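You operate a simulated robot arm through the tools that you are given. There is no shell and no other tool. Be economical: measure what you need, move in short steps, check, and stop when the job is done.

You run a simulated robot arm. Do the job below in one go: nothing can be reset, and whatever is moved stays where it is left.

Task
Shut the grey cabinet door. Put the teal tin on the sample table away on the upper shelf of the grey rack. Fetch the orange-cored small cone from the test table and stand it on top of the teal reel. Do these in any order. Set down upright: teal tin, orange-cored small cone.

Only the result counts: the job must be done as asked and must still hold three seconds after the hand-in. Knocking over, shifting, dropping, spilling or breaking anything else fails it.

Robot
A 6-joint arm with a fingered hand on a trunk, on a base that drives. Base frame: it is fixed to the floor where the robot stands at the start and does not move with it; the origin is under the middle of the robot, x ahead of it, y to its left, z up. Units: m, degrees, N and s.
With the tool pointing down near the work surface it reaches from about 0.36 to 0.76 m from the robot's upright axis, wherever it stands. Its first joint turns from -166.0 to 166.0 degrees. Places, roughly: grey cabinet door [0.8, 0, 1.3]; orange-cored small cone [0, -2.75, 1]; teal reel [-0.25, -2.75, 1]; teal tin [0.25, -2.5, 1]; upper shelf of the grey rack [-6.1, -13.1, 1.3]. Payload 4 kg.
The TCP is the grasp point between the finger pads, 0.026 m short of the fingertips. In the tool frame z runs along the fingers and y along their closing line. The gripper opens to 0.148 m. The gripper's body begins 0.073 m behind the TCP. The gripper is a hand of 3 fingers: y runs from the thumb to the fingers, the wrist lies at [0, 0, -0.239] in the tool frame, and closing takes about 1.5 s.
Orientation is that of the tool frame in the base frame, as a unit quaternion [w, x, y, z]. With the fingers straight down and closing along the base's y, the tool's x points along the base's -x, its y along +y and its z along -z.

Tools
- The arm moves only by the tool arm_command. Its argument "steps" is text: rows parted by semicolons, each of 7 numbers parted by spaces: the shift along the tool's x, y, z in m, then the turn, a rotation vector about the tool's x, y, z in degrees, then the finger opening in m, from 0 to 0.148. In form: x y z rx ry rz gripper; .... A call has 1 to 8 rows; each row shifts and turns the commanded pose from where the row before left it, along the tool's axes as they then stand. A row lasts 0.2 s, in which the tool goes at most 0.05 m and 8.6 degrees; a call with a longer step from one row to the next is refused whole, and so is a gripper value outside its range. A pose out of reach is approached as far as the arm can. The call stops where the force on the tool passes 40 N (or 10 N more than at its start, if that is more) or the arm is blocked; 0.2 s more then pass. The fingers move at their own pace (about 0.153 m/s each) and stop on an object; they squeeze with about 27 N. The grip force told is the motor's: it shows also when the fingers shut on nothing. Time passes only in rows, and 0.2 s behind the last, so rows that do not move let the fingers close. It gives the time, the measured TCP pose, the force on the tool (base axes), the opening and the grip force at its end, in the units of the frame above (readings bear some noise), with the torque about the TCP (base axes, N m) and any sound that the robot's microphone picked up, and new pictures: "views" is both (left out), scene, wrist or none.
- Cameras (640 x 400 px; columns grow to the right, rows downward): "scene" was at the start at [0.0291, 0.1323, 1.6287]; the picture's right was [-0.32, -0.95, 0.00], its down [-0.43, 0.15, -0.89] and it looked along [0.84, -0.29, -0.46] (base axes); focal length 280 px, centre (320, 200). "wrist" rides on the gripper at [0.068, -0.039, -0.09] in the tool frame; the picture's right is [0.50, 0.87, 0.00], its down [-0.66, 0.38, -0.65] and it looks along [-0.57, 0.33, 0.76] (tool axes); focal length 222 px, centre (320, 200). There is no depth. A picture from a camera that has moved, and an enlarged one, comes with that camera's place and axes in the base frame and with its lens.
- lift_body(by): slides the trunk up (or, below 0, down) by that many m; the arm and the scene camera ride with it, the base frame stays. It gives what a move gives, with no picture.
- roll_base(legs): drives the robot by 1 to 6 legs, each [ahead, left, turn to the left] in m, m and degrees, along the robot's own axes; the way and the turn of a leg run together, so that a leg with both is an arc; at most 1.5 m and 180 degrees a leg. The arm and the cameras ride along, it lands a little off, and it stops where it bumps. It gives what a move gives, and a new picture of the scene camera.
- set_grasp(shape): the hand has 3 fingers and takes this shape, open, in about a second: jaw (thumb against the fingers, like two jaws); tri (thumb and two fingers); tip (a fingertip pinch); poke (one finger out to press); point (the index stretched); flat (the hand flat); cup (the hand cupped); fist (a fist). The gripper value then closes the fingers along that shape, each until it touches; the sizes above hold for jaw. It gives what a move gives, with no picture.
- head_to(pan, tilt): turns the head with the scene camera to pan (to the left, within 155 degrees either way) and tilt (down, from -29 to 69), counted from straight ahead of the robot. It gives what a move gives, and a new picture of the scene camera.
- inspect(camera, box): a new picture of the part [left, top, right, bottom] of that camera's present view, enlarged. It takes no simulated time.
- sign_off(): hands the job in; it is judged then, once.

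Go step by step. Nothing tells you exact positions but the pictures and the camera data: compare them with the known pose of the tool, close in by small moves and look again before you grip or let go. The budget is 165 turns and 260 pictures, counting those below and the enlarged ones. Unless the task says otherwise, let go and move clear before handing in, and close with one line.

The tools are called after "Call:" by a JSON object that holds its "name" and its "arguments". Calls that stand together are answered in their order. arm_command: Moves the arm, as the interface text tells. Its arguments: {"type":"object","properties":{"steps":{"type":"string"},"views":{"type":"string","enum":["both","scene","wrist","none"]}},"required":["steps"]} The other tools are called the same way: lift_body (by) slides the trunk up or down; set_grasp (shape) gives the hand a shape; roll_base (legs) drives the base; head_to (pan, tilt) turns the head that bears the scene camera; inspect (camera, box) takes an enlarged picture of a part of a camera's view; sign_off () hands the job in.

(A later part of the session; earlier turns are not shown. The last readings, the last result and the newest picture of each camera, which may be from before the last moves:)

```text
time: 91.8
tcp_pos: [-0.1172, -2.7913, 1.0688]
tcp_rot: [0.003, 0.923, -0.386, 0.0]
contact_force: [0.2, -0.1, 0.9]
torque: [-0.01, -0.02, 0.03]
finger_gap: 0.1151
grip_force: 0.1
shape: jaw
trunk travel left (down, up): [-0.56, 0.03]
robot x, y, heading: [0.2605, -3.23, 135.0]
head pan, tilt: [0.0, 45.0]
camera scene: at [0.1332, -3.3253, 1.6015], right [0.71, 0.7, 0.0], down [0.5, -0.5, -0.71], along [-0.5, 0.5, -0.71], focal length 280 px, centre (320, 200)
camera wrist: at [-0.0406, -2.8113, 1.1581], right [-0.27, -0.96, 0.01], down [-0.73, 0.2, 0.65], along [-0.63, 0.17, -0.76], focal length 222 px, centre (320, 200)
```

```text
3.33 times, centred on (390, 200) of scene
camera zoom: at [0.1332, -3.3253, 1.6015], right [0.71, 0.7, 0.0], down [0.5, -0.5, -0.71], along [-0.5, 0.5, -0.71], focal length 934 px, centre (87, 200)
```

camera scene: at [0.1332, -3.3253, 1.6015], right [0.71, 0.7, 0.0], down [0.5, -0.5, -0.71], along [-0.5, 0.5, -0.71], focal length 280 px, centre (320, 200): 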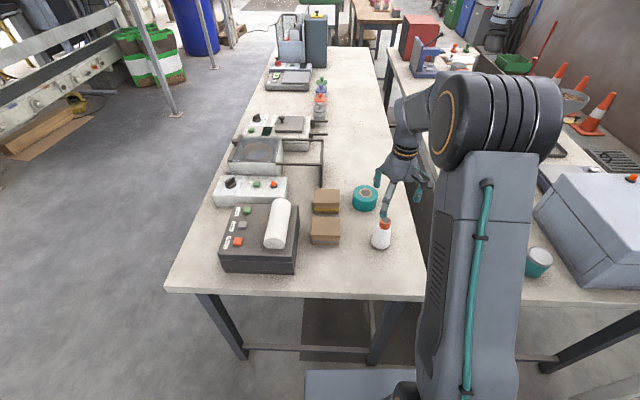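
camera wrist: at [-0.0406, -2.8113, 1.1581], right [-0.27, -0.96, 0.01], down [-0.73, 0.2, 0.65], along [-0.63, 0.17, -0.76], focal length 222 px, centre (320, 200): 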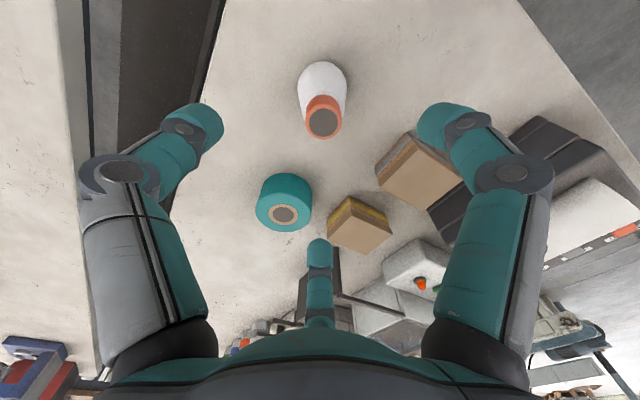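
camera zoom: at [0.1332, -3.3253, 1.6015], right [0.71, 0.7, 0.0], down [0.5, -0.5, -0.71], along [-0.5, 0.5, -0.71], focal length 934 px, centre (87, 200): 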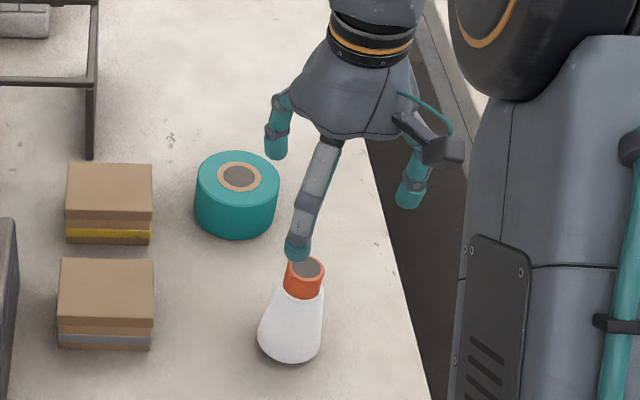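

The hand is centred over the cone, with room around it. I descend to grip mid-height (z≈0.90).

Call:
{"name": "arm_command", "arguments": {"steps": "0 0 0.035 0 0 0 0.115; 0 0 0.035 0 0 0 0.115; 0 0 0.035 0 0 0 0.115; 0 0 0.03 0 0 0 0.115; 0 0 0.03 0 0 0 0.115"}}

Call:
{"name": "inspect", "arguments": {"camera": "scene", "box": [310, 140, 470, 260]}}

```text
time: 93.0
tcp_pos: [-0.1177, -2.7935, 0.9059]
tcp_rot: [0.002, 0.923, -0.385, -0.001]
contact_force: [0.8, -0.1, -0.1]
torque: [0.02, -0.02, 0.01]
finger_gap: 0.1153
grip_force: 0.0
shape: jaw
trunk travel left (down, up): [-0.56, 0.03]
robot x, y, heading: [0.2614, -3.227, 134.6]
head pan, tilt: [0.0, 45.0]
camera scene: at [0.1333, -3.3254, 1.6015], right [0.71, 0.7, 0.0], down [0.5, -0.5, -0.71], along [-0.5, 0.5, -0.71], focal length 280 px, centre (320, 200)
camera wrist: at [-0.0413, -2.8134, 0.9942], right [-0.26, -0.96, 0.01], down [-0.73, 0.2, 0.66], along [-0.63, 0.17, -0.76], focal length 222 px, centre (320, 200)
```

scene: 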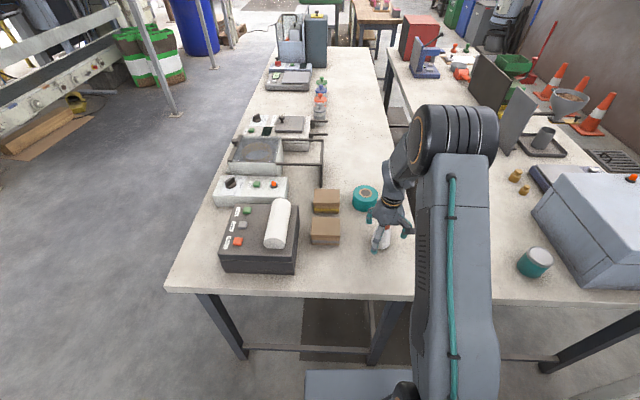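
wrist: 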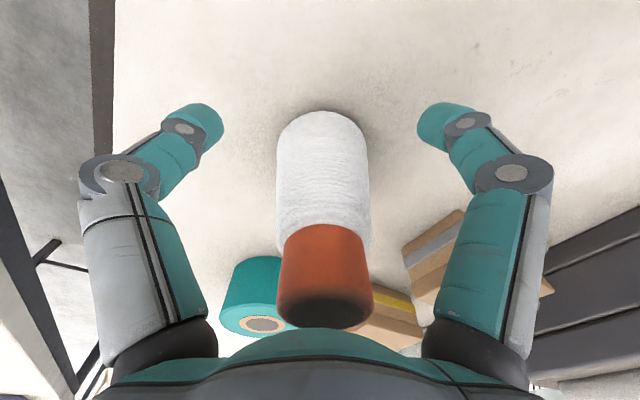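

```text
3.33 times, centred on (390, 200) of scene
camera zoom: at [0.1333, -3.3254, 1.6015], right [0.71, 0.7, 0.0], down [0.5, -0.5, -0.71], along [-0.5, 0.5, -0.71], focal length 934 px, centre (87, 200)
```

zoom: 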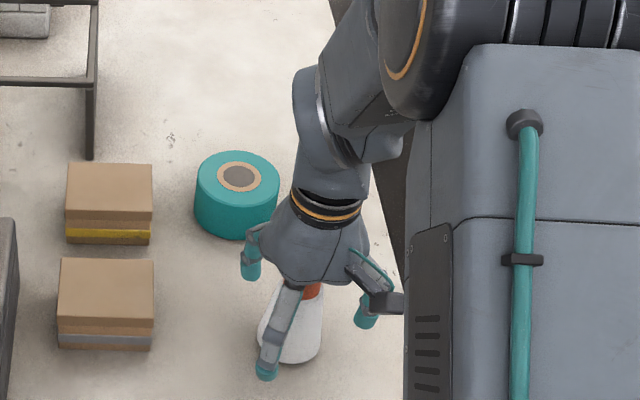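

The cone is centred between the fingers. Close the grip.

Call:
{"name": "arm_command", "arguments": {"steps": "0 0 0 0 0 0 0.06; 0 0 0 0 0 0 0.03; 0 0 0 0 0 0 0; 0 0 0 0 0 0 0; 0 0 0 0 0 0 0; 0 0 0 0 0 0 0"}}

```text
time: 94.4
tcp_pos: [-0.1183, -2.7931, 0.9055]
tcp_rot: [0.002, 0.923, -0.385, 0.0]
contact_force: [0.2, 0.7, -0.3]
torque: [0.02, 0.01, -0.01]
finger_gap: 0.0472
grip_force: 26.7
shape: jaw
trunk travel left (down, up): [-0.56, 0.03]
robot x, y, heading: [0.2597, -3.2256, 134.9]
head pan, tilt: [0.0, 45.0]
camera scene: at [0.1333, -3.3254, 1.6014], right [0.71, 0.7, 0.0], down [0.5, -0.5, -0.71], along [-0.5, 0.5, -0.71], focal length 280 px, centre (320, 200)
camera wrist: at [-0.0412, -2.8135, 0.9945], right [-0.26, -0.96, 0.01], down [-0.73, 0.2, 0.65], along [-0.63, 0.17, -0.76], focal length 222 px, centre (320, 200)
```

scene: 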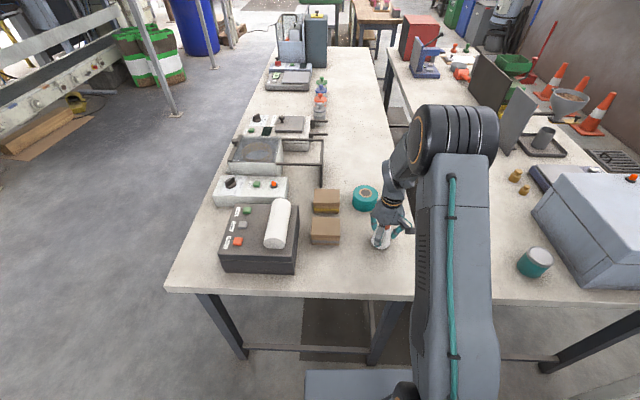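
wrist: 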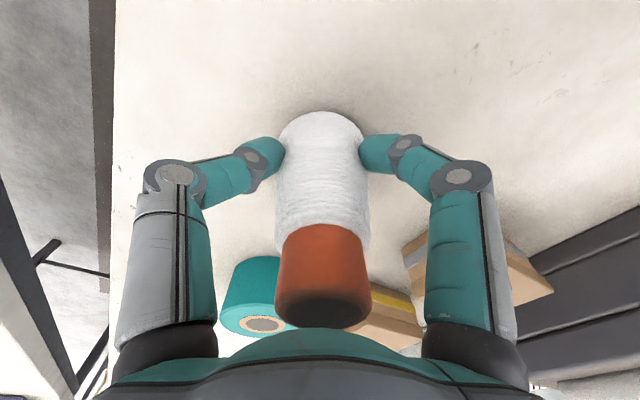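

Gripped at 47 mm with the cone upright. Lift it 0.14 m.

Call:
{"name": "arm_command", "arguments": {"steps": "0 0 -0.02 0 0 0 0; 0 0 -0.03 0 0 0 0; 0 0 -0.03 0 0 0 0; 0 0 -0.03 0 0 0 0; 0 0 -0.03 0 0 0 0"}}

Call:
{"name": "inspect", "arguments": {"camera": "scene", "box": [310, 140, 470, 260]}}

```text
time: 95.6
tcp_pos: [-0.1142, -2.7901, 1.0456]
tcp_rot: [0.003, 0.923, -0.386, -0.001]
contact_force: [-0.5, 0.0, -2.0]
torque: [0.0, 0.03, 0.01]
finger_gap: 0.0471
grip_force: 26.9
shape: jaw
trunk travel left (down, up): [-0.56, 0.03]
robot x, y, heading: [0.2624, -3.2269, 134.7]
head pan, tilt: [0.0, 45.0]
camera scene: at [0.1334, -3.3256, 1.6014], right [0.71, 0.7, 0.0], down [0.5, -0.5, -0.71], along [-0.5, 0.5, -0.71], focal length 280 px, centre (320, 200)
camera wrist: at [-0.0389, -2.8096, 1.1344], right [-0.26, -0.96, 0.01], down [-0.73, 0.2, 0.65], along [-0.63, 0.17, -0.76], focal length 222 px, centre (320, 200)
```

scene: 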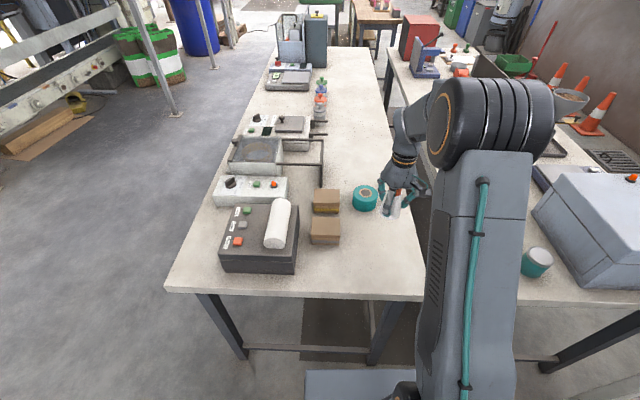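
wrist: 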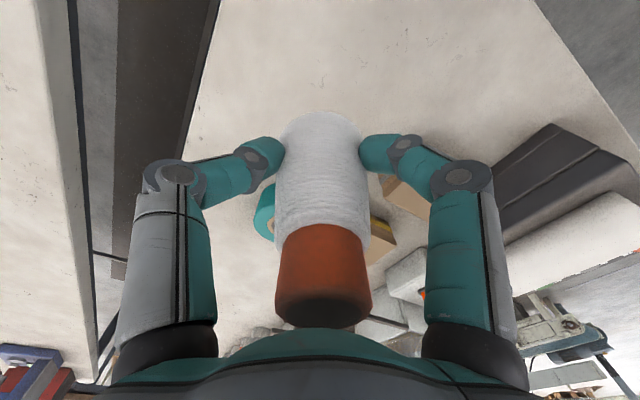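

```text
3.33 times, centred on (390, 200) of scene
camera zoom: at [0.1334, -3.3256, 1.6014], right [0.71, 0.7, 0.0], down [0.5, -0.5, -0.71], along [-0.5, 0.5, -0.71], focal length 934 px, centre (87, 200)
```

zoom: 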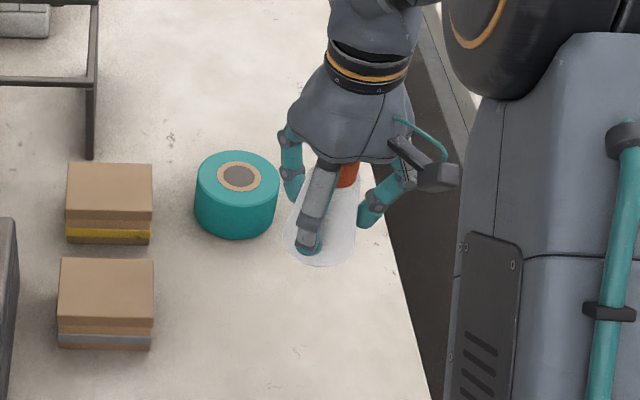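

Reel top centre refined to (-0.266, -2.690, 0.903). I carry the cone over it at height.

Call:
{"name": "arm_command", "arguments": {"steps": "-0.0445 0.0095 0 0 0 0 0; -0.0445 0.0095 0 0 0 0 0; -0.0445 0.0095 0 0 0 0 0; -0.0445 0.0095 0 0 0 0 0; 0 0 0 0 0 0 0"}}

Call:
{"name": "inspect", "arguments": {"camera": "scene", "box": [310, 120, 470, 240]}}

```text
time: 96.8
tcp_pos: [-0.2661, -2.6925, 1.0426]
tcp_rot: [0.003, 0.922, -0.387, 0.001]
contact_force: [0.2, 1.3, -1.8]
torque: [-0.02, -0.07, -0.03]
finger_gap: 0.0471
grip_force: 27.1
shape: jaw
out of reach, approached as far as the arm can: row 4
trunk travel left (down, up): [-0.56, 0.03]
robot x, y, heading: [0.2567, -3.227, 134.9]
head pan, tilt: [0.0, 45.0]
camera scene: at [0.1325, -3.3247, 1.6014], right [0.71, 0.7, 0.0], down [0.5, -0.5, -0.71], along [-0.5, 0.5, -0.71], focal length 280 px, centre (320, 200)
camera wrist: at [-0.1898, -2.7124, 1.1313], right [-0.26, -0.96, 0.01], down [-0.73, 0.2, 0.65], along [-0.63, 0.17, -0.76], focal length 222 px, centre (320, 200)
```

scene: 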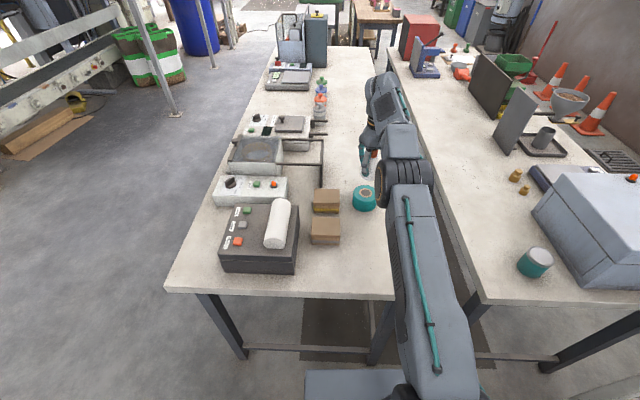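
wrist: 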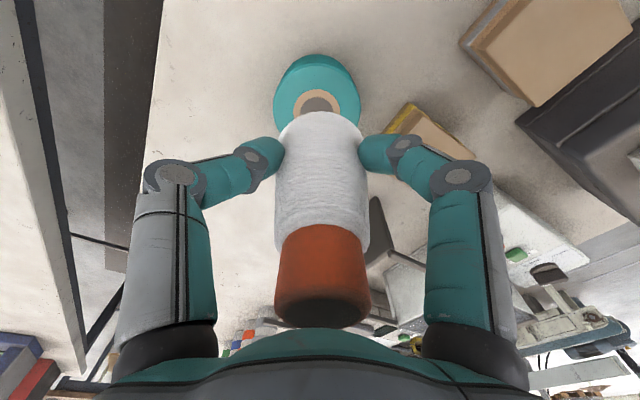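

```text
3.33 times, centred on (390, 180) of scene
camera zoom: at [0.1325, -3.3247, 1.6014], right [0.71, 0.7, 0.0], down [0.5, -0.5, -0.71], along [-0.5, 0.5, -0.71], focal length 934 px, centre (87, 267)
```

zoom: 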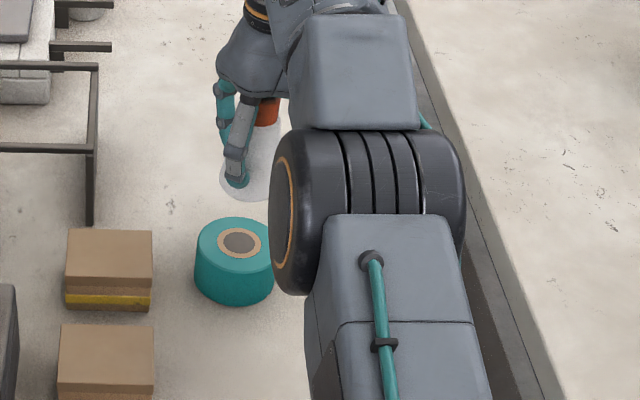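

The wrist view agrees the cone is over the reel centre within a few mm. I lower most of the way.

Call:
{"name": "arm_command", "arguments": {"steps": "0 0 0.02 0 0 0 0; 0 0 0.02 0 0 0 0; 0 0 0.015 0 0 0 0; 0 0 0 0 0 0 0"}}

Call:
{"name": "inspect", "arguments": {"camera": "scene", "box": [330, 140, 410, 220]}}

```text
time: 97.8
tcp_pos: [-0.2656, -2.6945, 0.9885]
tcp_rot: [0.002, 0.923, -0.385, 0.0]
contact_force: [-0.2, 0.2, -2.0]
torque: [0.0, 0.01, 0.01]
finger_gap: 0.047
grip_force: 26.9
shape: jaw
trunk travel left (down, up): [-0.56, 0.03]
robot x, y, heading: [0.2625, -3.2302, 135.0]
head pan, tilt: [0.0, 45.0]
camera scene: at [0.1332, -3.3253, 1.6014], right [0.71, 0.7, 0.0], down [0.5, -0.5, -0.71], along [-0.5, 0.5, -0.71], focal length 280 px, centre (320, 200)
camera wrist: at [-0.1897, -2.7154, 1.0769], right [-0.26, -0.96, 0.01], down [-0.73, 0.2, 0.65], along [-0.63, 0.17, -0.76], focal length 222 px, centre (320, 200)
```

scene: 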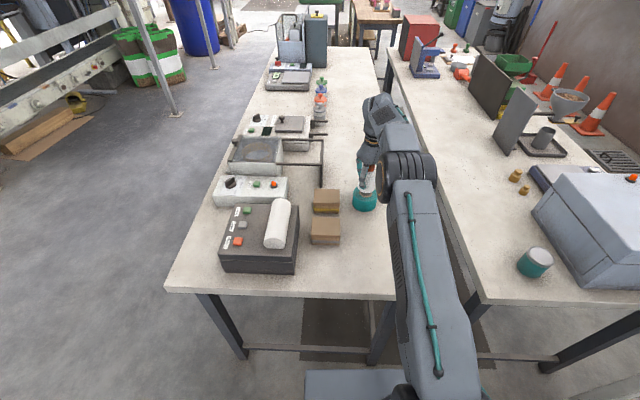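
wrist: 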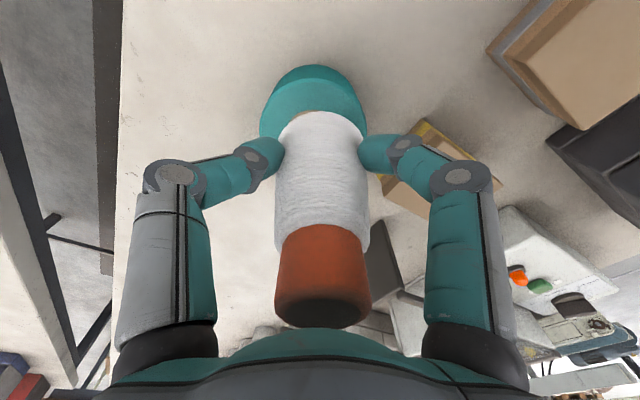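

```text
5.00 times, centred on (370, 180) of scene
camera zoom: at [0.1332, -3.3253, 1.6014], right [0.71, 0.7, 0.0], down [0.5, -0.5, -0.71], along [-0.5, 0.5, -0.71], focal length 1401 px, centre (70, 300)
```

zoom: 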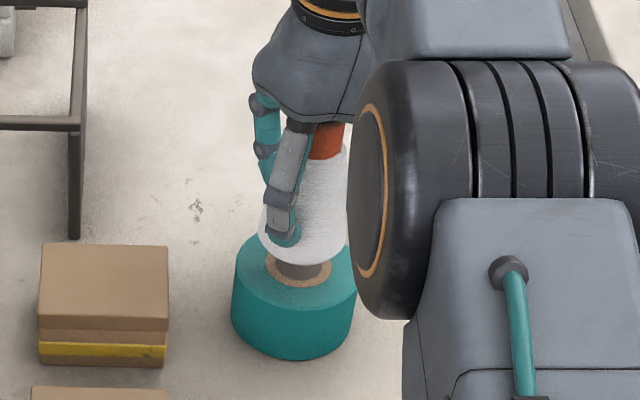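

Well aligned. I lower in small steps until contact.

Call:
{"name": "arm_command", "arguments": {"steps": "-0.003 0.001 0.005 0 0 0 0; 0 0 0.004 0 0 0 0; 0 0 0.003 0 0 0 0; 0 0 0 0 0 0 0", "views": "none"}}

Call:
{"name": "inspect", "arguments": {"camera": "scene", "box": [330, 140, 410, 220]}}

```text
time: 98.8
tcp_pos: [-0.2683, -2.6955, 0.976]
tcp_rot: [0.003, 0.923, -0.385, 0.0]
contact_force: [0.4, -0.5, -1.6]
torque: [-0.03, -0.01, -0.05]
finger_gap: 0.0469
grip_force: 26.8
shape: jaw
trunk travel left (down, up): [-0.56, 0.03]
robot x, y, heading: [0.2647, -3.2276, 134.8]
head pan, tilt: [0.0, 45.0]
```

```text
5.00 times, centred on (370, 180) of scene
camera zoom: at [0.1332, -3.3253, 1.6014], right [0.71, 0.7, 0.0], down [0.5, -0.5, -0.71], along [-0.5, 0.5, -0.71], focal length 1401 px, centre (70, 300)
```

zoom: 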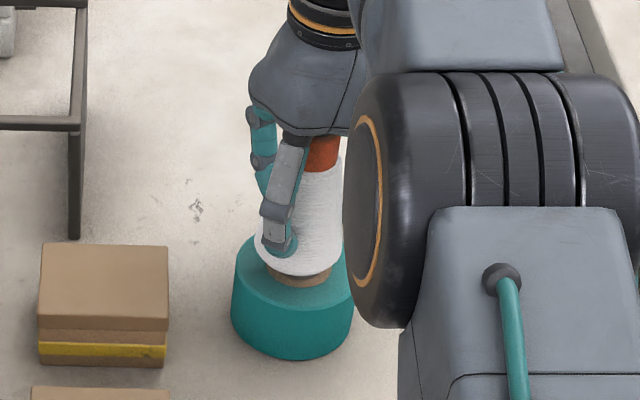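

Still slightly above. I lower a few mm more, watching force.

Call:
{"name": "arm_command", "arguments": {"steps": "0 0 0.003 0 0 0 0; 0 0 0.003 0 0 0 0; 0 0 0 0 0 0 0", "views": "none"}}

Call:
{"name": "inspect", "arguments": {"camera": "scene", "box": [330, 140, 410, 220]}}

```text
time: 99.6
tcp_pos: [-0.2679, -2.6945, 0.9707]
tcp_rot: [0.003, 0.923, -0.385, -0.001]
contact_force: [0.0, -0.6, -1.9]
torque: [0.01, -0.01, -0.02]
finger_gap: 0.047
grip_force: 27.2
shape: jaw
trunk travel left (down, up): [-0.56, 0.03]
robot x, y, heading: [0.2631, -3.2291, 134.8]
head pan, tilt: [0.0, 45.0]
```

```text
5.00 times, centred on (370, 180) of scene
camera zoom: at [0.1332, -3.3254, 1.6014], right [0.71, 0.7, 0.0], down [0.5, -0.5, -0.71], along [-0.5, 0.5, -0.71], focal length 1401 px, centre (70, 300)
```

zoom: 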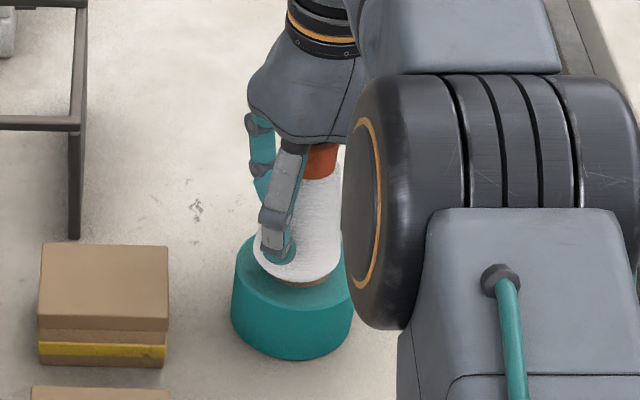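

Call:
{"name": "arm_command", "arguments": {"steps": "0 0 0.003 0 0 0 0; 0 0 0.003 0 0 0 0; 0 0 0 0 0 0 0", "views": "none"}}

Call:
{"name": "inspect", "arguments": {"camera": "scene", "box": [330, 140, 410, 220]}}

```text
time: 100.4
tcp_pos: [-0.2686, -2.6952, 0.9645]
tcp_rot: [0.003, 0.923, -0.386, 0.0]
contact_force: [0.3, 0.6, -1.5]
torque: [-0.04, -0.02, 0.0]
finger_gap: 0.0471
grip_force: 27.0
shape: jaw
trunk travel left (down, up): [-0.56, 0.03]
robot x, y, heading: [0.263, -3.2277, 135.0]
head pan, tilt: [0.0, 45.0]
```

```text
5.00 times, centred on (370, 180) of scene
camera zoom: at [0.1332, -3.3254, 1.6014], right [0.71, 0.7, 0.0], down [0.5, -0.5, -0.71], along [-0.5, 0.5, -0.71], focal length 1401 px, centre (70, 300)
```

zoom: 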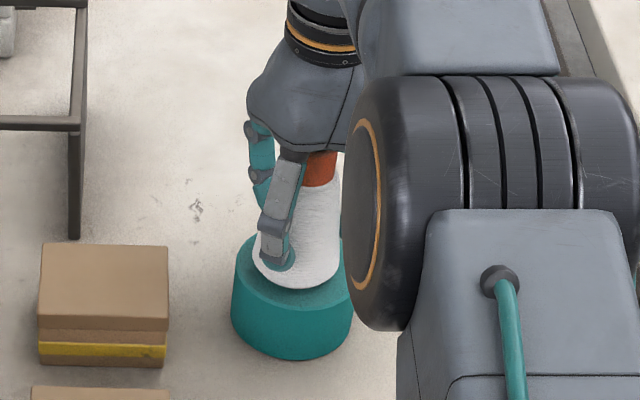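

Call:
{"name": "arm_command", "arguments": {"steps": "0 0 0.002 0 0 0 0; 0 0 0.002 0 0 0 0; 0 0 0 0 0 0 0", "views": "none"}}

Call:
{"name": "inspect", "arguments": {"camera": "scene", "box": [330, 140, 410, 220]}}

```text
time: 101.2
tcp_pos: [-0.2681, -2.6934, 0.9603]
tcp_rot: [0.002, 0.923, -0.386, 0.0]
contact_force: [-0.2, 0.0, 0.5]
torque: [0.01, 0.01, -0.01]
finger_gap: 0.047
grip_force: 27.5
shape: jaw
trunk travel left (down, up): [-0.56, 0.03]
robot x, y, heading: [0.26, -3.2236, 134.7]
head pan, tilt: [0.0, 45.0]
```

```text
5.00 times, centred on (370, 180) of scene
camera zoom: at [0.1333, -3.3255, 1.6015], right [0.71, 0.7, 0.0], down [0.5, -0.5, -0.71], along [-0.5, 0.5, -0.71], focal length 1401 px, centre (70, 300)
```

zoom: 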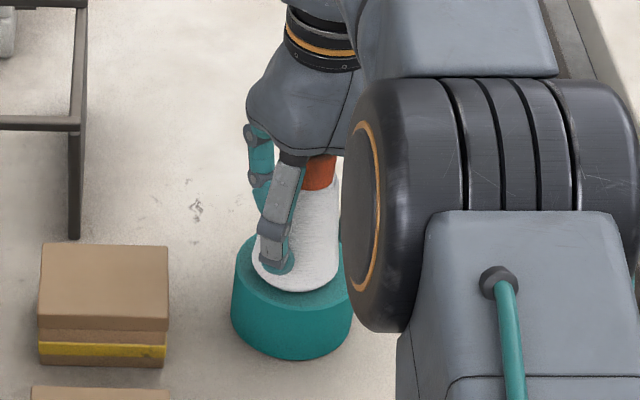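

Weight has transferred (force ≈ +0.5 N) and the cone sits centrally on the reel. Release.

Call:
{"name": "arm_command", "arguments": {"steps": "0 0 0 0 0 0 0.055; 0 0 0 0 0 0 0.075; 0 0 0 0 0 0 0.105; 0 0 0 0 0 0 0.115; 0 0 0 0 0 0 0.115", "views": "wrist"}}

Call:
{"name": "inspect", "arguments": {"camera": "scene", "box": [330, 140, 410, 220]}}

```text
time: 102.4
tcp_pos: [-0.268, -2.6938, 0.9599]
tcp_rot: [0.002, 0.923, -0.385, -0.001]
contact_force: [0.2, 0.3, -0.6]
torque: [-0.03, 0.01, -0.04]
finger_gap: 0.1144
grip_force: 0.1
shape: jaw
trunk travel left (down, up): [-0.56, 0.03]
robot x, y, heading: [0.263, -3.2257, 134.6]
head pan, tilt: [0.0, 45.0]
camera wrist: at [-0.1916, -2.7153, 1.0494], right [-0.26, -0.96, 0.01], down [-0.73, 0.2, 0.65], along [-0.63, 0.17, -0.76], focal length 222 px, centre (320, 200)
```

wrist: 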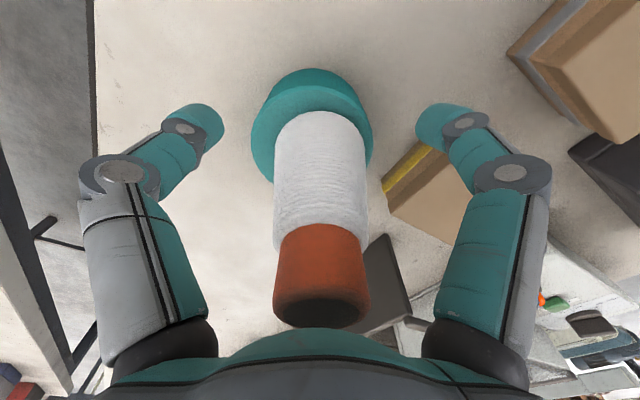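

```text
5.00 times, centred on (370, 180) of scene
camera zoom: at [0.1334, -3.3255, 1.6015], right [0.71, 0.7, 0.0], down [0.5, -0.5, -0.71], along [-0.5, 0.5, -0.71], focal length 1401 px, centre (70, 300)
```

zoom: 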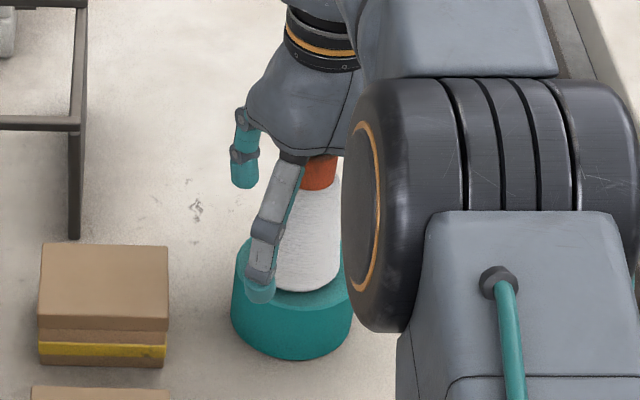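

The cone stands alone on the reel. I rise straight up, then pull back.

Call:
{"name": "arm_command", "arguments": {"steps": "0 0 -0.03 0 0 0 0.115; 0 0 -0.04 0 0 0 0.115; 0 0 -0.05 0 0 0 0.115; 0 0 -0.05 0 0 0 0.115; 0.045 0 -0.02 0 0 0 0.115; 0.05 0 0 0 0 0 0.115; 0.05 0 0 0 0 0 0.115; 0.05 0 0 0 0 0 0.115"}}

Call:
{"name": "inspect", "arguments": {"camera": "scene", "box": [330, 140, 410, 220]}}

```text
time: 104.2
tcp_pos: [-0.2556, -2.7223, 1.1303]
tcp_rot: [0.004, 0.923, -0.386, 0.001]
contact_force: [-0.3, -0.6, -0.4]
torque: [-0.02, 0.01, 0.0]
finger_gap: 0.1149
grip_force: 0.0
shape: jaw
out of reach, approached as far as the arm can: row 3, 4, 5, 6, 7, 8
trunk travel left (down, up): [-0.56, 0.03]
robot x, y, heading: [0.2599, -3.2236, 134.9]
head pan, tilt: [0.0, 45.0]
camera scene: at [0.1334, -3.3256, 1.6015], right [0.71, 0.7, 0.0], down [0.5, -0.5, -0.71], along [-0.5, 0.5, -0.71], focal length 280 px, centre (320, 200)
camera wrist: at [-0.1803, -2.7429, 1.219], right [-0.26, -0.96, 0.01], down [-0.73, 0.2, 0.65], along [-0.63, 0.17, -0.76], focal length 222 px, centre (320, 200)
```

scene: 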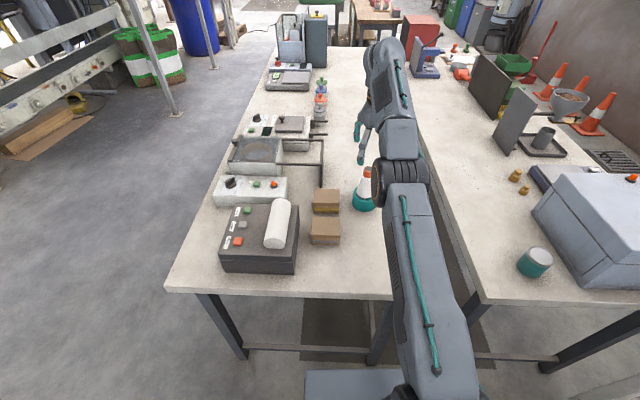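
wrist: 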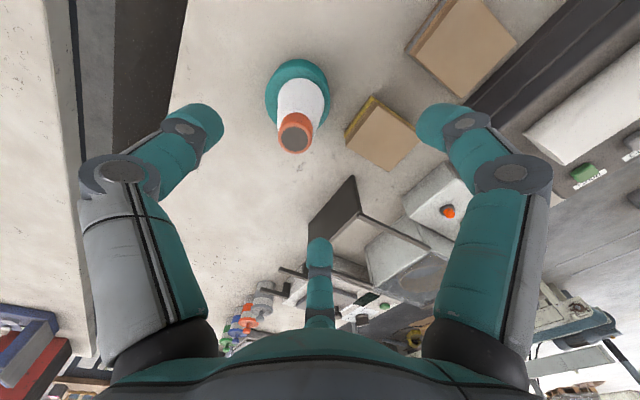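

```text
5.00 times, centred on (370, 180) of scene
camera zoom: at [0.1334, -3.3256, 1.6015], right [0.71, 0.7, 0.0], down [0.5, -0.5, -0.71], along [-0.5, 0.5, -0.71], focal length 1401 px, centre (70, 300)
```

zoom: 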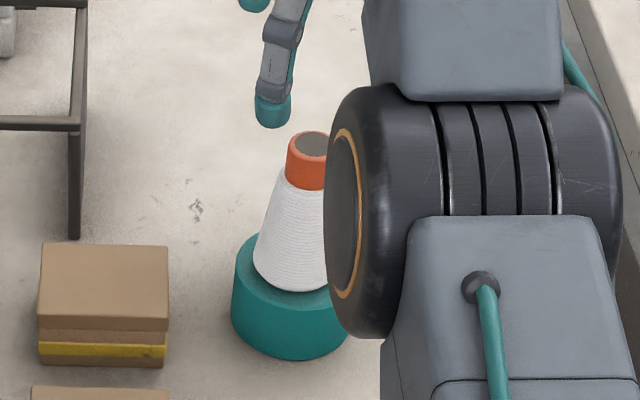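

Cone stands neatly on the reel. Now I draw the hand back and toward the tin on the Sample table.

Call:
{"name": "arm_command", "arguments": {"steps": "0.03 0 0 0 0 0 0.115; 0.04 0 0 0 0 0 0.115; 0.04 0 0 0 0 0 0.115; 0.04 0 0 0 0 0 0.115; 0.04 0 0 0 0 0 0.115", "views": "scene"}}

Call:
{"name": "inspect", "arguments": {"camera": "scene", "box": [480, 200, 640, 320]}}

```text
time: 105.4
tcp_pos: [-0.2518, -2.7277, 1.1467]
tcp_rot: [0.003, 0.923, -0.386, 0.001]
contact_force: [0.9, -1.4, 0.1]
torque: [0.02, 0.01, -0.04]
finger_gap: 0.1147
grip_force: 0.0
shape: jaw
out of reach, approached as far as the arm can: row 1, 2, 3, 4, 5
trunk travel left (down, up): [-0.56, 0.03]
robot x, y, heading: [0.261, -3.2282, 134.8]
head pan, tilt: [0.0, 45.0]
camera scene: at [0.1332, -3.3255, 1.6014], right [0.71, 0.7, 0.0], down [0.5, -0.5, -0.71], along [-0.5, 0.5, -0.71], focal length 280 px, centre (320, 200)
```

scene: 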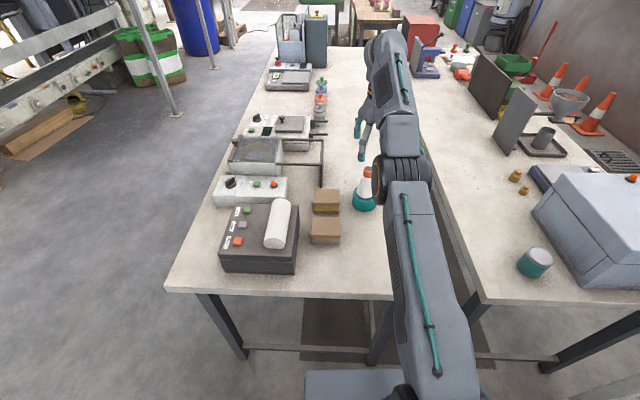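

```text
3.33 times, centred on (560, 260) of scene
camera zoom: at [0.1332, -3.3255, 1.6014], right [0.71, 0.7, 0.0], down [0.5, -0.5, -0.71], along [-0.5, 0.5, -0.71], focal length 934 px, centre (-480, 0)
```

zoom: 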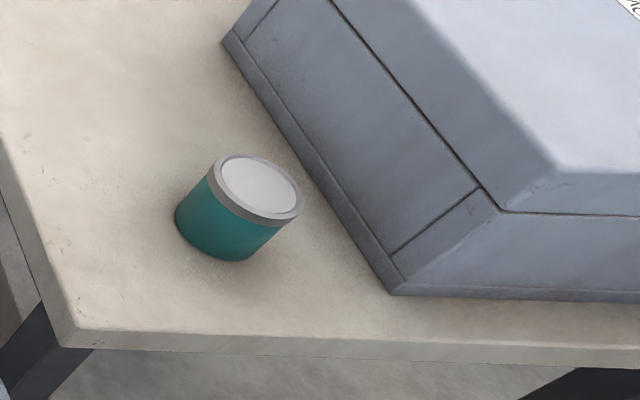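

The arm is stuck at full stretch; I unstick it by moving sideways (away from the cone) and slightly down before pulling back.

Call:
{"name": "arm_command", "arguments": {"steps": "0 -0.03 0 0 0 0 0.115; 0 -0.03 0 0 0 0 0.115; 0 -0.03 0.02 0 0 0 0.115; 0 -0.03 0.02 0 0 0 0.115", "views": "none"}}

```text
time: 106.4
tcp_pos: [-0.1709, -2.6398, 1.1098]
tcp_rot: [0.003, 0.923, -0.385, 0.0]
contact_force: [-0.2, -0.4, 1.2]
torque: [0.0, 0.0, 0.0]
finger_gap: 0.1149
grip_force: 0.1
shape: jaw
out of reach, approached as far as the arm can: row 3
trunk travel left (down, up): [-0.56, 0.03]
robot x, y, heading: [0.2635, -3.2299, 134.7]
head pan, tilt: [0.0, 45.0]
```

Call:
{"name": "arm_command", "arguments": {"steps": "0.03 -0.02 0 0 0 0 0.115; 0.04 -0.02 0 0 0 0 0.115; 0.04 -0.02 0 0 0 0 0.115; 0.04 -0.02 0 0 0 0 0.115", "views": "none"}}

```text
time: 107.4
tcp_pos: [-0.1468, -2.6273, 1.1194]
tcp_rot: [0.003, 0.923, -0.386, 0.001]
contact_force: [0.7, 0.2, -0.8]
torque: [0.0, -0.04, 0.03]
finger_gap: 0.1148
grip_force: 0.1
shape: jaw
out of reach, approached as far as the arm can: row 1, 2, 3, 4
trunk travel left (down, up): [-0.56, 0.03]
robot x, y, heading: [0.2615, -3.2271, 134.8]
head pan, tilt: [0.0, 45.0]
```

Call:
{"name": "arm_command", "arguments": {"steps": "0 0 0.04 0 0 0 0.115; 0 0 0.04 0 0 0 0.115; 0 0 0.04 0 0 0 0.115; 0.02 0 0 0 0 0 0.115; 0.03 0 0 0 0 0 0.115; 0.04 0 0 0 0 0 0.115", "views": "none"}}

```text
time: 108.8
tcp_pos: [-0.1489, -2.5968, 1.0175]
tcp_rot: [0.003, 0.922, -0.386, 0.0]
contact_force: [0.0, -0.8, -0.1]
torque: [0.0, -0.03, 0.0]
finger_gap: 0.1149
grip_force: 0.1
shape: jaw
out of reach, approached as far as the arm can: row 1, 2, 3, 4, 5, 6
trunk travel left (down, up): [-0.56, 0.03]
robot x, y, heading: [0.2599, -3.2295, 134.8]
head pan, tilt: [0.0, 45.0]
```

Call:
{"name": "arm_command", "arguments": {"steps": "0.03 0 0.02 0 0 0 0.115; 0.04 0 0.02 0 0 0 0.115; 0.045 0 0 0 0 0 0.115; 0.045 0 0 0 0 0 0.115", "views": "both"}}

```text
time: 109.8
tcp_pos: [-0.1322, -2.5843, 1.0081]
tcp_rot: [0.003, 0.923, -0.385, 0.0]
contact_force: [0.1, 1.2, 0.4]
torque: [0.0, 0.02, 0.01]
finger_gap: 0.1148
grip_force: 0.1
shape: jaw
out of reach, approached as far as the arm can: row 1, 2, 3, 4
trunk travel left (down, up): [-0.56, 0.03]
robot x, y, heading: [0.2607, -3.2276, 135.1]
head pan, tilt: [0.0, 45.0]
camera scene: at [0.1332, -3.3255, 1.6014], right [0.71, 0.7, 0.0], down [0.5, -0.5, -0.71], along [-0.5, 0.5, -0.71], focal length 280 px, centre (320, 200)
camera wrist: at [-0.0553, -2.6052, 1.0973], right [-0.26, -0.96, 0.01], down [-0.73, 0.2, 0.65], along [-0.63, 0.17, -0.76], focal length 222 px, centre (320, 200)
```

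scene: 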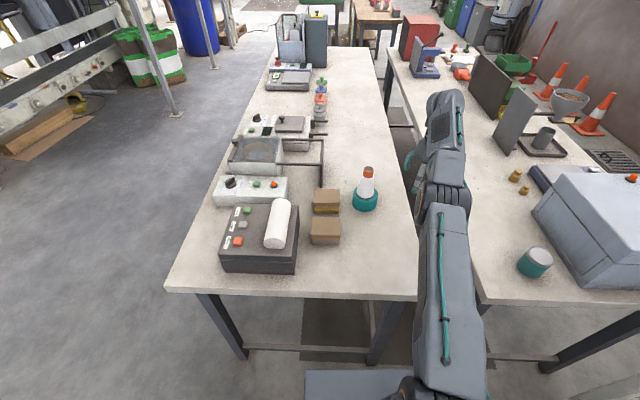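
wrist: 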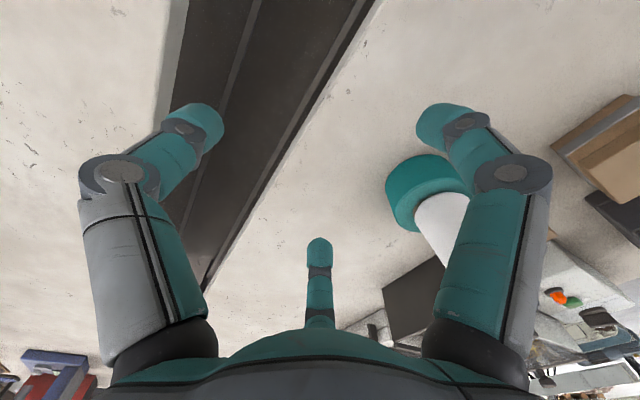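

I check whether the commanded pose has drifted from the measured one, with a null move.

Call:
{"name": "arm_command", "arguments": {"steps": "0 0 0 0 0 0 0.115", "views": "none"}}

```text
time: 110.2
tcp_pos: [-0.1309, -2.5843, 1.009]
tcp_rot: [0.003, 0.923, -0.386, 0.001]
contact_force: [0.0, -0.8, -0.6]
torque: [-0.02, 0.02, 0.01]
finger_gap: 0.1147
grip_force: 0.1
shape: jaw
trunk travel left (down, up): [-0.56, 0.03]
robot x, y, heading: [0.2608, -3.2243, 134.7]
head pan, tilt: [0.0, 45.0]
```

Call:
{"name": "arm_command", "arguments": {"steps": "0.01 0 0 0 0 0 0.115; 0 0 0.03 0 0 0 0.115; 0.01 0 0 0 0 0 0.115", "views": "none"}}

```text
time: 111.0
tcp_pos: [-0.1321, -2.5807, 0.9799]
tcp_rot: [0.003, 0.923, -0.385, 0.0]
contact_force: [0.2, -0.6, -0.2]
torque: [-0.01, -0.01, 0.03]
finger_gap: 0.1149
grip_force: 0.1
shape: jaw
out of reach, approached as far as the arm can: row 1, 2, 3
trunk travel left (down, up): [-0.56, 0.03]
robot x, y, heading: [0.2588, -3.2254, 134.8]
head pan, tilt: [0.0, 45.0]
```

Call:
{"name": "arm_command", "arguments": {"steps": "0 0 0.03 0 0 0 0.115; 0 0 0.02 0 0 0 0.115; 0 0 0 0 0 0 0.115; 0.02 0 0 0 0 0 0.115; 0 0 0 0 0 0 0.115", "views": "none"}}

```text
time: 112.2
tcp_pos: [-0.1299, -2.5738, 0.9301]
tcp_rot: [0.003, 0.923, -0.385, 0.0]
contact_force: [1.0, -0.6, 0.5]
torque: [-0.01, 0.03, 0.01]
finger_gap: 0.1147
grip_force: 0.1
shape: jaw
out of reach, approached as far as the arm can: row 2, 4
trunk travel left (down, up): [-0.56, 0.03]
robot x, y, heading: [0.2617, -3.232, 134.9]
head pan, tilt: [0.0, 45.0]
```

Call:
{"name": "arm_command", "arguments": {"steps": "-0.033 0 0 0 -8 0 0.115; -0.033 0 0.004 0 -8 0 0.115; 0 0 0 0 0 0 0.115; 0.02 0 -0.005 0 0 0 0.115; 0.03 0 -0.008 0 0 0 0.115; 0 0 0 0 0 0 0.115", "views": "none"}}

```text
time: 113.6
tcp_pos: [-0.1659, -2.5218, 0.9322]
tcp_rot: [-0.05, 0.914, -0.382, -0.128]
contact_force: [0.3, -0.1, -0.5]
torque: [-0.01, 0.0, -0.03]
finger_gap: 0.1146
grip_force: 0.1
shape: jaw
out of reach, approached as far as the arm can: row 4, 5
trunk travel left (down, up): [-0.56, 0.03]
robot x, y, heading: [0.2599, -3.226, 134.7]
head pan, tilt: [0.0, 45.0]
```

Call:
{"name": "arm_command", "arguments": {"steps": "0.033 0 -0.004 0 8 0 0.115; 0.033 0 0 0 8 0 0.115; 0.033 0 0 0 8 0 0.115; 0.033 0 0.004 0 8 0 0.115; 0.033 0 0.01 0 8 0 0.115; 0.03 0 0.01 0 0 0 0.115; 0.03 0 0.01 0 0 0 0.115", "views": "scene"}}

```text
time: 115.2
tcp_pos: [-0.0239, -2.6562, 0.9411]
tcp_rot: [0.082, 0.903, -0.378, 0.189]
contact_force: [0.8, -1.7, -1.5]
torque: [-0.01, 0.02, 0.0]
finger_gap: 0.1147
grip_force: 0.0
shape: jaw
out of reach, approached as far as the arm can: row 5, 6
trunk travel left (down, up): [-0.56, 0.03]
robot x, y, heading: [0.2628, -3.2305, 134.7]
head pan, tilt: [0.0, 45.0]
camera scene: at [0.1341, -3.3266, 1.6009], right [0.71, 0.7, 0.0], down [0.5, -0.5, -0.71], along [-0.5, 0.5, -0.71], focal length 280 px, centre (320, 200)
```

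scene: 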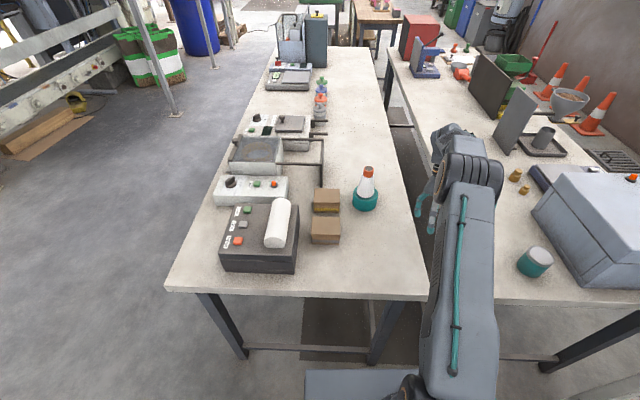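

Unstuck: the elbow is bending again. I restore the hand to vertical and raise it.

Call:
{"name": "arm_command", "arguments": {"steps": "0 0 -0.03 0 -8 0 0.115; 0 0 -0.03 0 -8 0 0.115; 0 0 -0.03 0 -7.8 0 0.115; 0.02 0 -0.03 0 0 0 0.115; 0 0 0 0 0 0 0.115", "views": "both"}}

```text
time: 116.4
tcp_pos: [-0.0264, -2.6537, 1.0581]
tcp_rot: [0.003, 0.923, -0.386, 0.0]
contact_force: [-0.3, 0.3, -0.2]
torque: [0.03, 0.0, 0.02]
finger_gap: 0.1145
grip_force: 0.1
shape: jaw
trunk travel left (down, up): [-0.56, 0.03]
robot x, y, heading: [0.2608, -3.2273, 134.8]
head pan, tilt: [0.0, 45.0]
camera scene: at [0.1335, -3.3257, 1.6014], right [0.71, 0.7, 0.0], down [0.5, -0.5, -0.71], along [-0.5, 0.5, -0.71], focal length 280 px, centre (320, 200)
camera wrist: at [0.0497, -2.674, 1.1466], right [-0.26, -0.96, 0.01], down [-0.73, 0.2, 0.65], along [-0.63, 0.17, -0.76], focal length 222 px, centre (320, 200)
```

scene: 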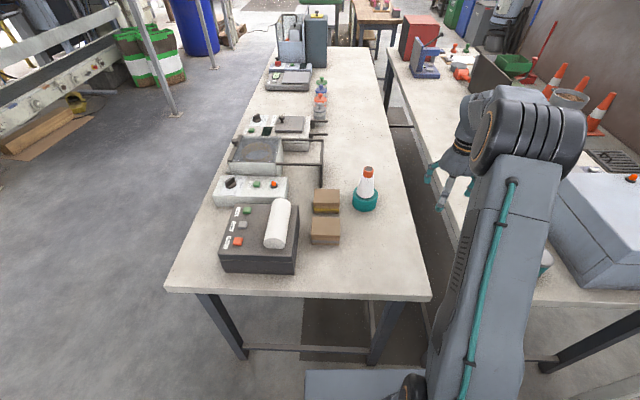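
wrist: 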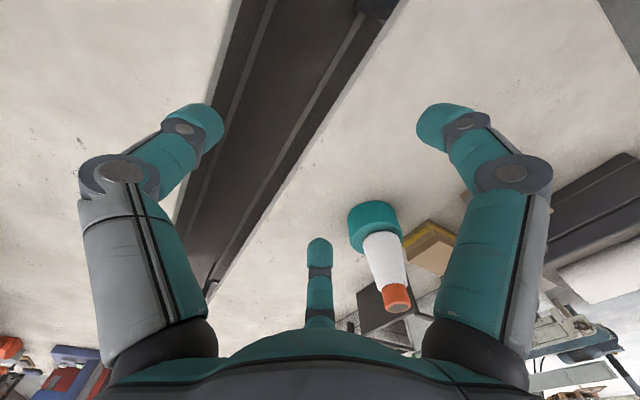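

Cone safe. Tin ≈ (0.27, -2.54), z 0.85–0.905, Ø≈0.09, about 7 cm from the oven face. I slide the base right 0.2 m to have it comfortably in reach.

Call:
{"name": "roll_base", "arguments": {"legs": [[0, -0.2, 0]]}}

Call:
{"name": "head_to", "arguments": {"pan": -15, "tilt": 45}}

```text
time: 118.0
tcp_pos: [0.1113, -2.5152, 1.0575]
tcp_rot: [0.004, 0.923, -0.384, 0.002]
contact_force: [0.2, 0.6, -0.4]
torque: [-0.01, 0.01, -0.01]
finger_gap: 0.1144
grip_force: 0.1
shape: jaw
trunk travel left (down, up): [-0.56, 0.03]
robot x, y, heading: [0.4035, -3.0939, 134.9]
head pan, tilt: [0.0, 45.0]
camera scene: at [0.2732, -3.1868, 1.6015], right [0.71, 0.71, 0.0], down [0.5, -0.5, -0.71], along [-0.5, 0.5, -0.71], focal length 280 px, centre (320, 200)
```

scene: 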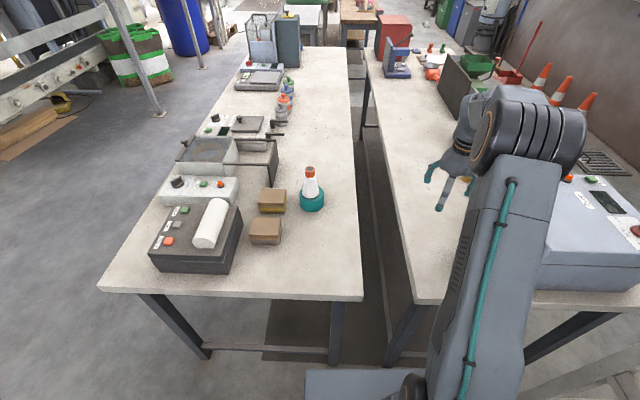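

```text
time: 118.8
tcp_pos: [0.1124, -2.5156, 1.0563]
tcp_rot: [0.004, 0.923, -0.385, 0.001]
contact_force: [-0.1, -0.7, 0.7]
torque: [0.0, 0.03, -0.01]
finger_gap: 0.1151
grip_force: 0.1
shape: jaw
trunk travel left (down, up): [-0.56, 0.03]
robot x, y, heading: [0.4006, -3.0901, 134.8]
head pan, tilt: [-15.0, 45.0]
camera scene: at [0.2897, -3.1743, 1.6015], right [0.87, 0.5, 0.0], down [0.35, -0.61, -0.71], along [-0.35, 0.61, -0.71], focal length 280 px, centre (320, 200)
```

scene: 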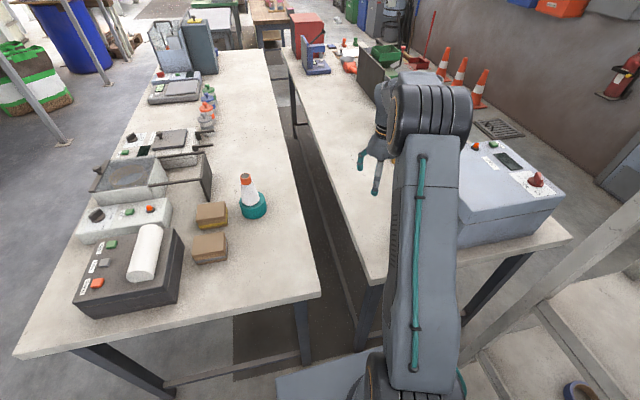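

Call:
{"name": "arm_command", "arguments": {"steps": "0.03 0 -0.045 0 0 0 0.14; 0.033 -0.032 0 0 0 0 0.14; 0.033 -0.032 0 0 0 0 0.14; 0.032 -0.032 0 0 0 0 0.14; 0 0 0 0 0 0 0.14"}}

Call:
{"name": "head_to", "arguments": {"pan": -40, "tilt": 45}}

```text
refused: row 1 steps farther than a row can; nothing moved
```

```text
time: 119.6
tcp_pos: [0.1126, -2.5165, 1.0583]
tcp_rot: [0.003, 0.923, -0.384, 0.001]
contact_force: [0.6, -0.6, -0.4]
torque: [0.03, 0.03, 0.0]
finger_gap: 0.1148
grip_force: 0.0
shape: jaw
trunk travel left (down, up): [-0.56, 0.03]
robot x, y, heading: [0.399, -3.0871, 135.0]
head pan, tilt: [-40.0, 45.0]
camera scene: at [0.3233, -3.1637, 1.6015], right [1.0, 0.09, 0.0], down [0.06, -0.7, -0.71], along [-0.06, 0.7, -0.71], focal length 280 px, centre (320, 200)
```

scene: 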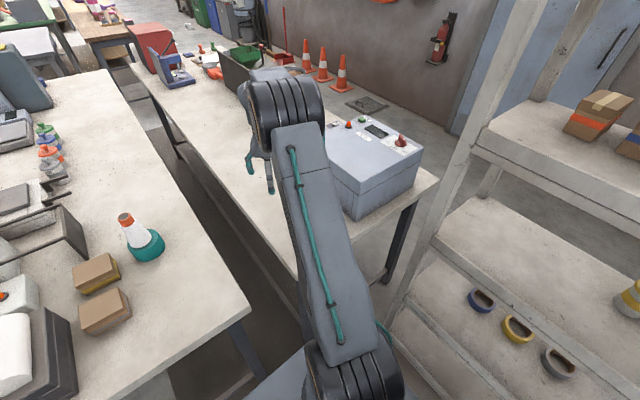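

Call:
{"name": "arm_command", "arguments": {"steps": "0 0 -0.045 0 0 0 0.14; 0.032 -0.024 0 0 0 0 0.14; 0.032 -0.024 0 0 0 0 0.14; 0.032 -0.024 0 0 0 0 0.14; 0.032 -0.024 0 0 0 0 0.14; 0 0 0 0 0 0 0.14"}}

```text
time: 121.0
tcp_pos: [0.2699, -2.5382, 1.1017]
tcp_rot: [0.003, 0.923, -0.384, 0.002]
contact_force: [0.9, -0.4, 0.3]
torque: [0.02, -0.01, -0.02]
finger_gap: 0.14
grip_force: 0.1
shape: jaw
trunk travel left (down, up): [-0.56, 0.03]
robot x, y, heading: [0.398, -3.0882, 135.0]
head pan, tilt: [-40.0, 45.0]
camera scene: at [0.3237, -3.1637, 1.6015], right [1.0, 0.09, 0.0], down [0.06, -0.7, -0.71], along [-0.06, 0.7, -0.71], focal length 280 px, centre (320, 200)
camera wrist: at [0.3463, -2.5582, 1.1906], right [-0.26, -0.96, 0.01], down [-0.73, 0.2, 0.65], along [-0.63, 0.17, -0.76], focal length 222 px, centre (320, 200)
```

scene: 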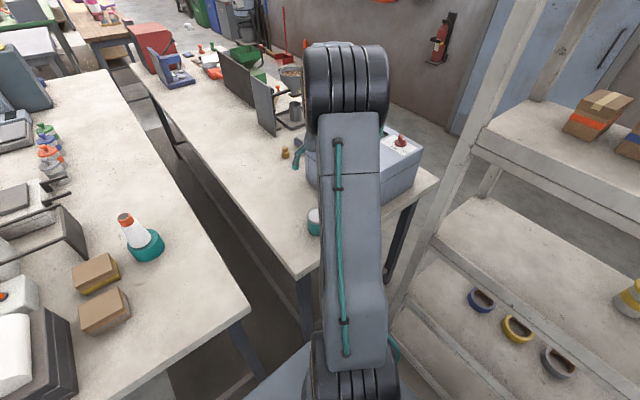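
wrist: 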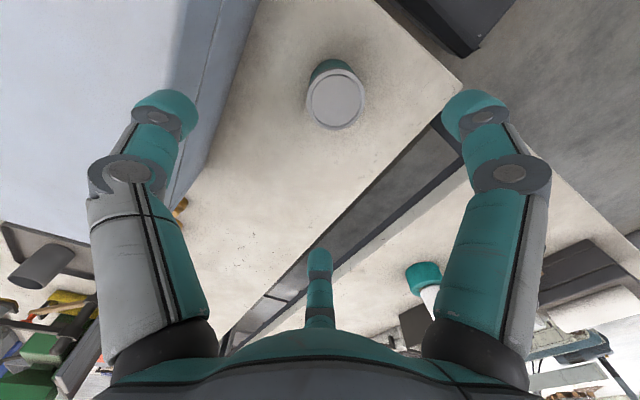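

Tin lid refined: (0.263, -2.556, 0.92), Ø≈0.07. I centre and descend partway.

Call:
{"name": "arm_command", "arguments": {"steps": "0.008 0.018 0 0 0 0 0.125; 0 0 0.04 0 0 0 0.125; 0 0 0.04 0 0 0 0.125; 0 0 0.04 0 0 0 0.125; 0 0 0 0 0 0 0.125"}}

Call:
{"name": "inspect", "arguments": {"camera": "scene", "box": [260, 130, 420, 250]}}

```text
time: 122.2
tcp_pos: [0.2647, -2.5558, 0.9802]
tcp_rot: [0.003, 0.923, -0.384, 0.002]
contact_force: [0.3, 0.9, 0.1]
torque: [0.01, 0.0, -0.03]
finger_gap: 0.1252
grip_force: 0.0
shape: jaw
trunk travel left (down, up): [-0.56, 0.03]
robot x, y, heading: [0.4025, -3.0876, 134.9]
head pan, tilt: [-40.0, 45.0]
camera scene: at [0.3234, -3.1634, 1.6015], right [1.0, 0.09, 0.0], down [0.06, -0.7, -0.71], along [-0.06, 0.7, -0.71], focal length 280 px, centre (320, 200)
camera wrist: at [0.3405, -2.5766, 1.0694], right [-0.26, -0.96, 0.01], down [-0.73, 0.2, 0.65], along [-0.63, 0.17, -0.76], focal length 222 px, centre (320, 200)
```

scene: 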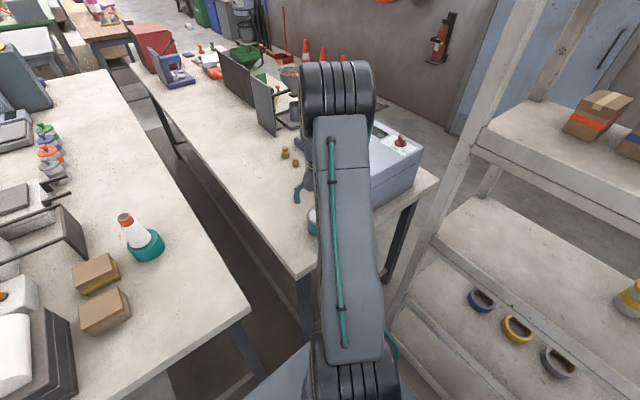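
wrist: 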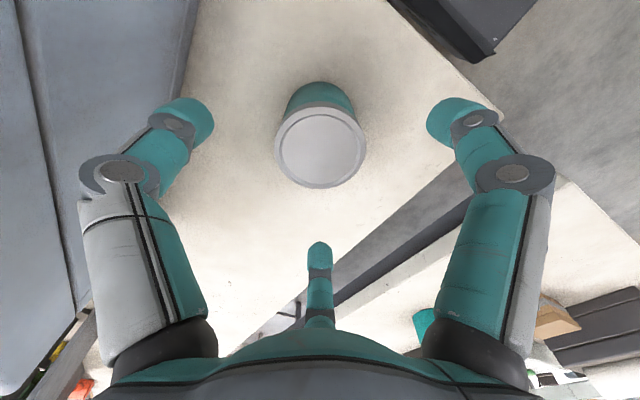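

```text
3.33 times, centred on (340, 190) of scene
camera zoom: at [0.3234, -3.1634, 1.6015], right [1.0, 0.09, 0.0], down [0.06, -0.7, -0.71], along [-0.06, 0.7, -0.71], focal length 934 px, centre (253, 233)
```

zoom: 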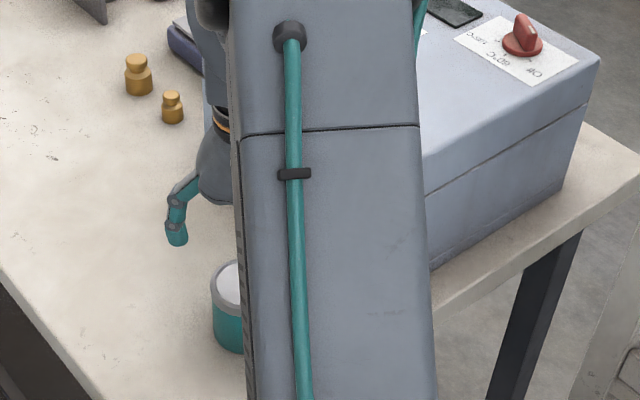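

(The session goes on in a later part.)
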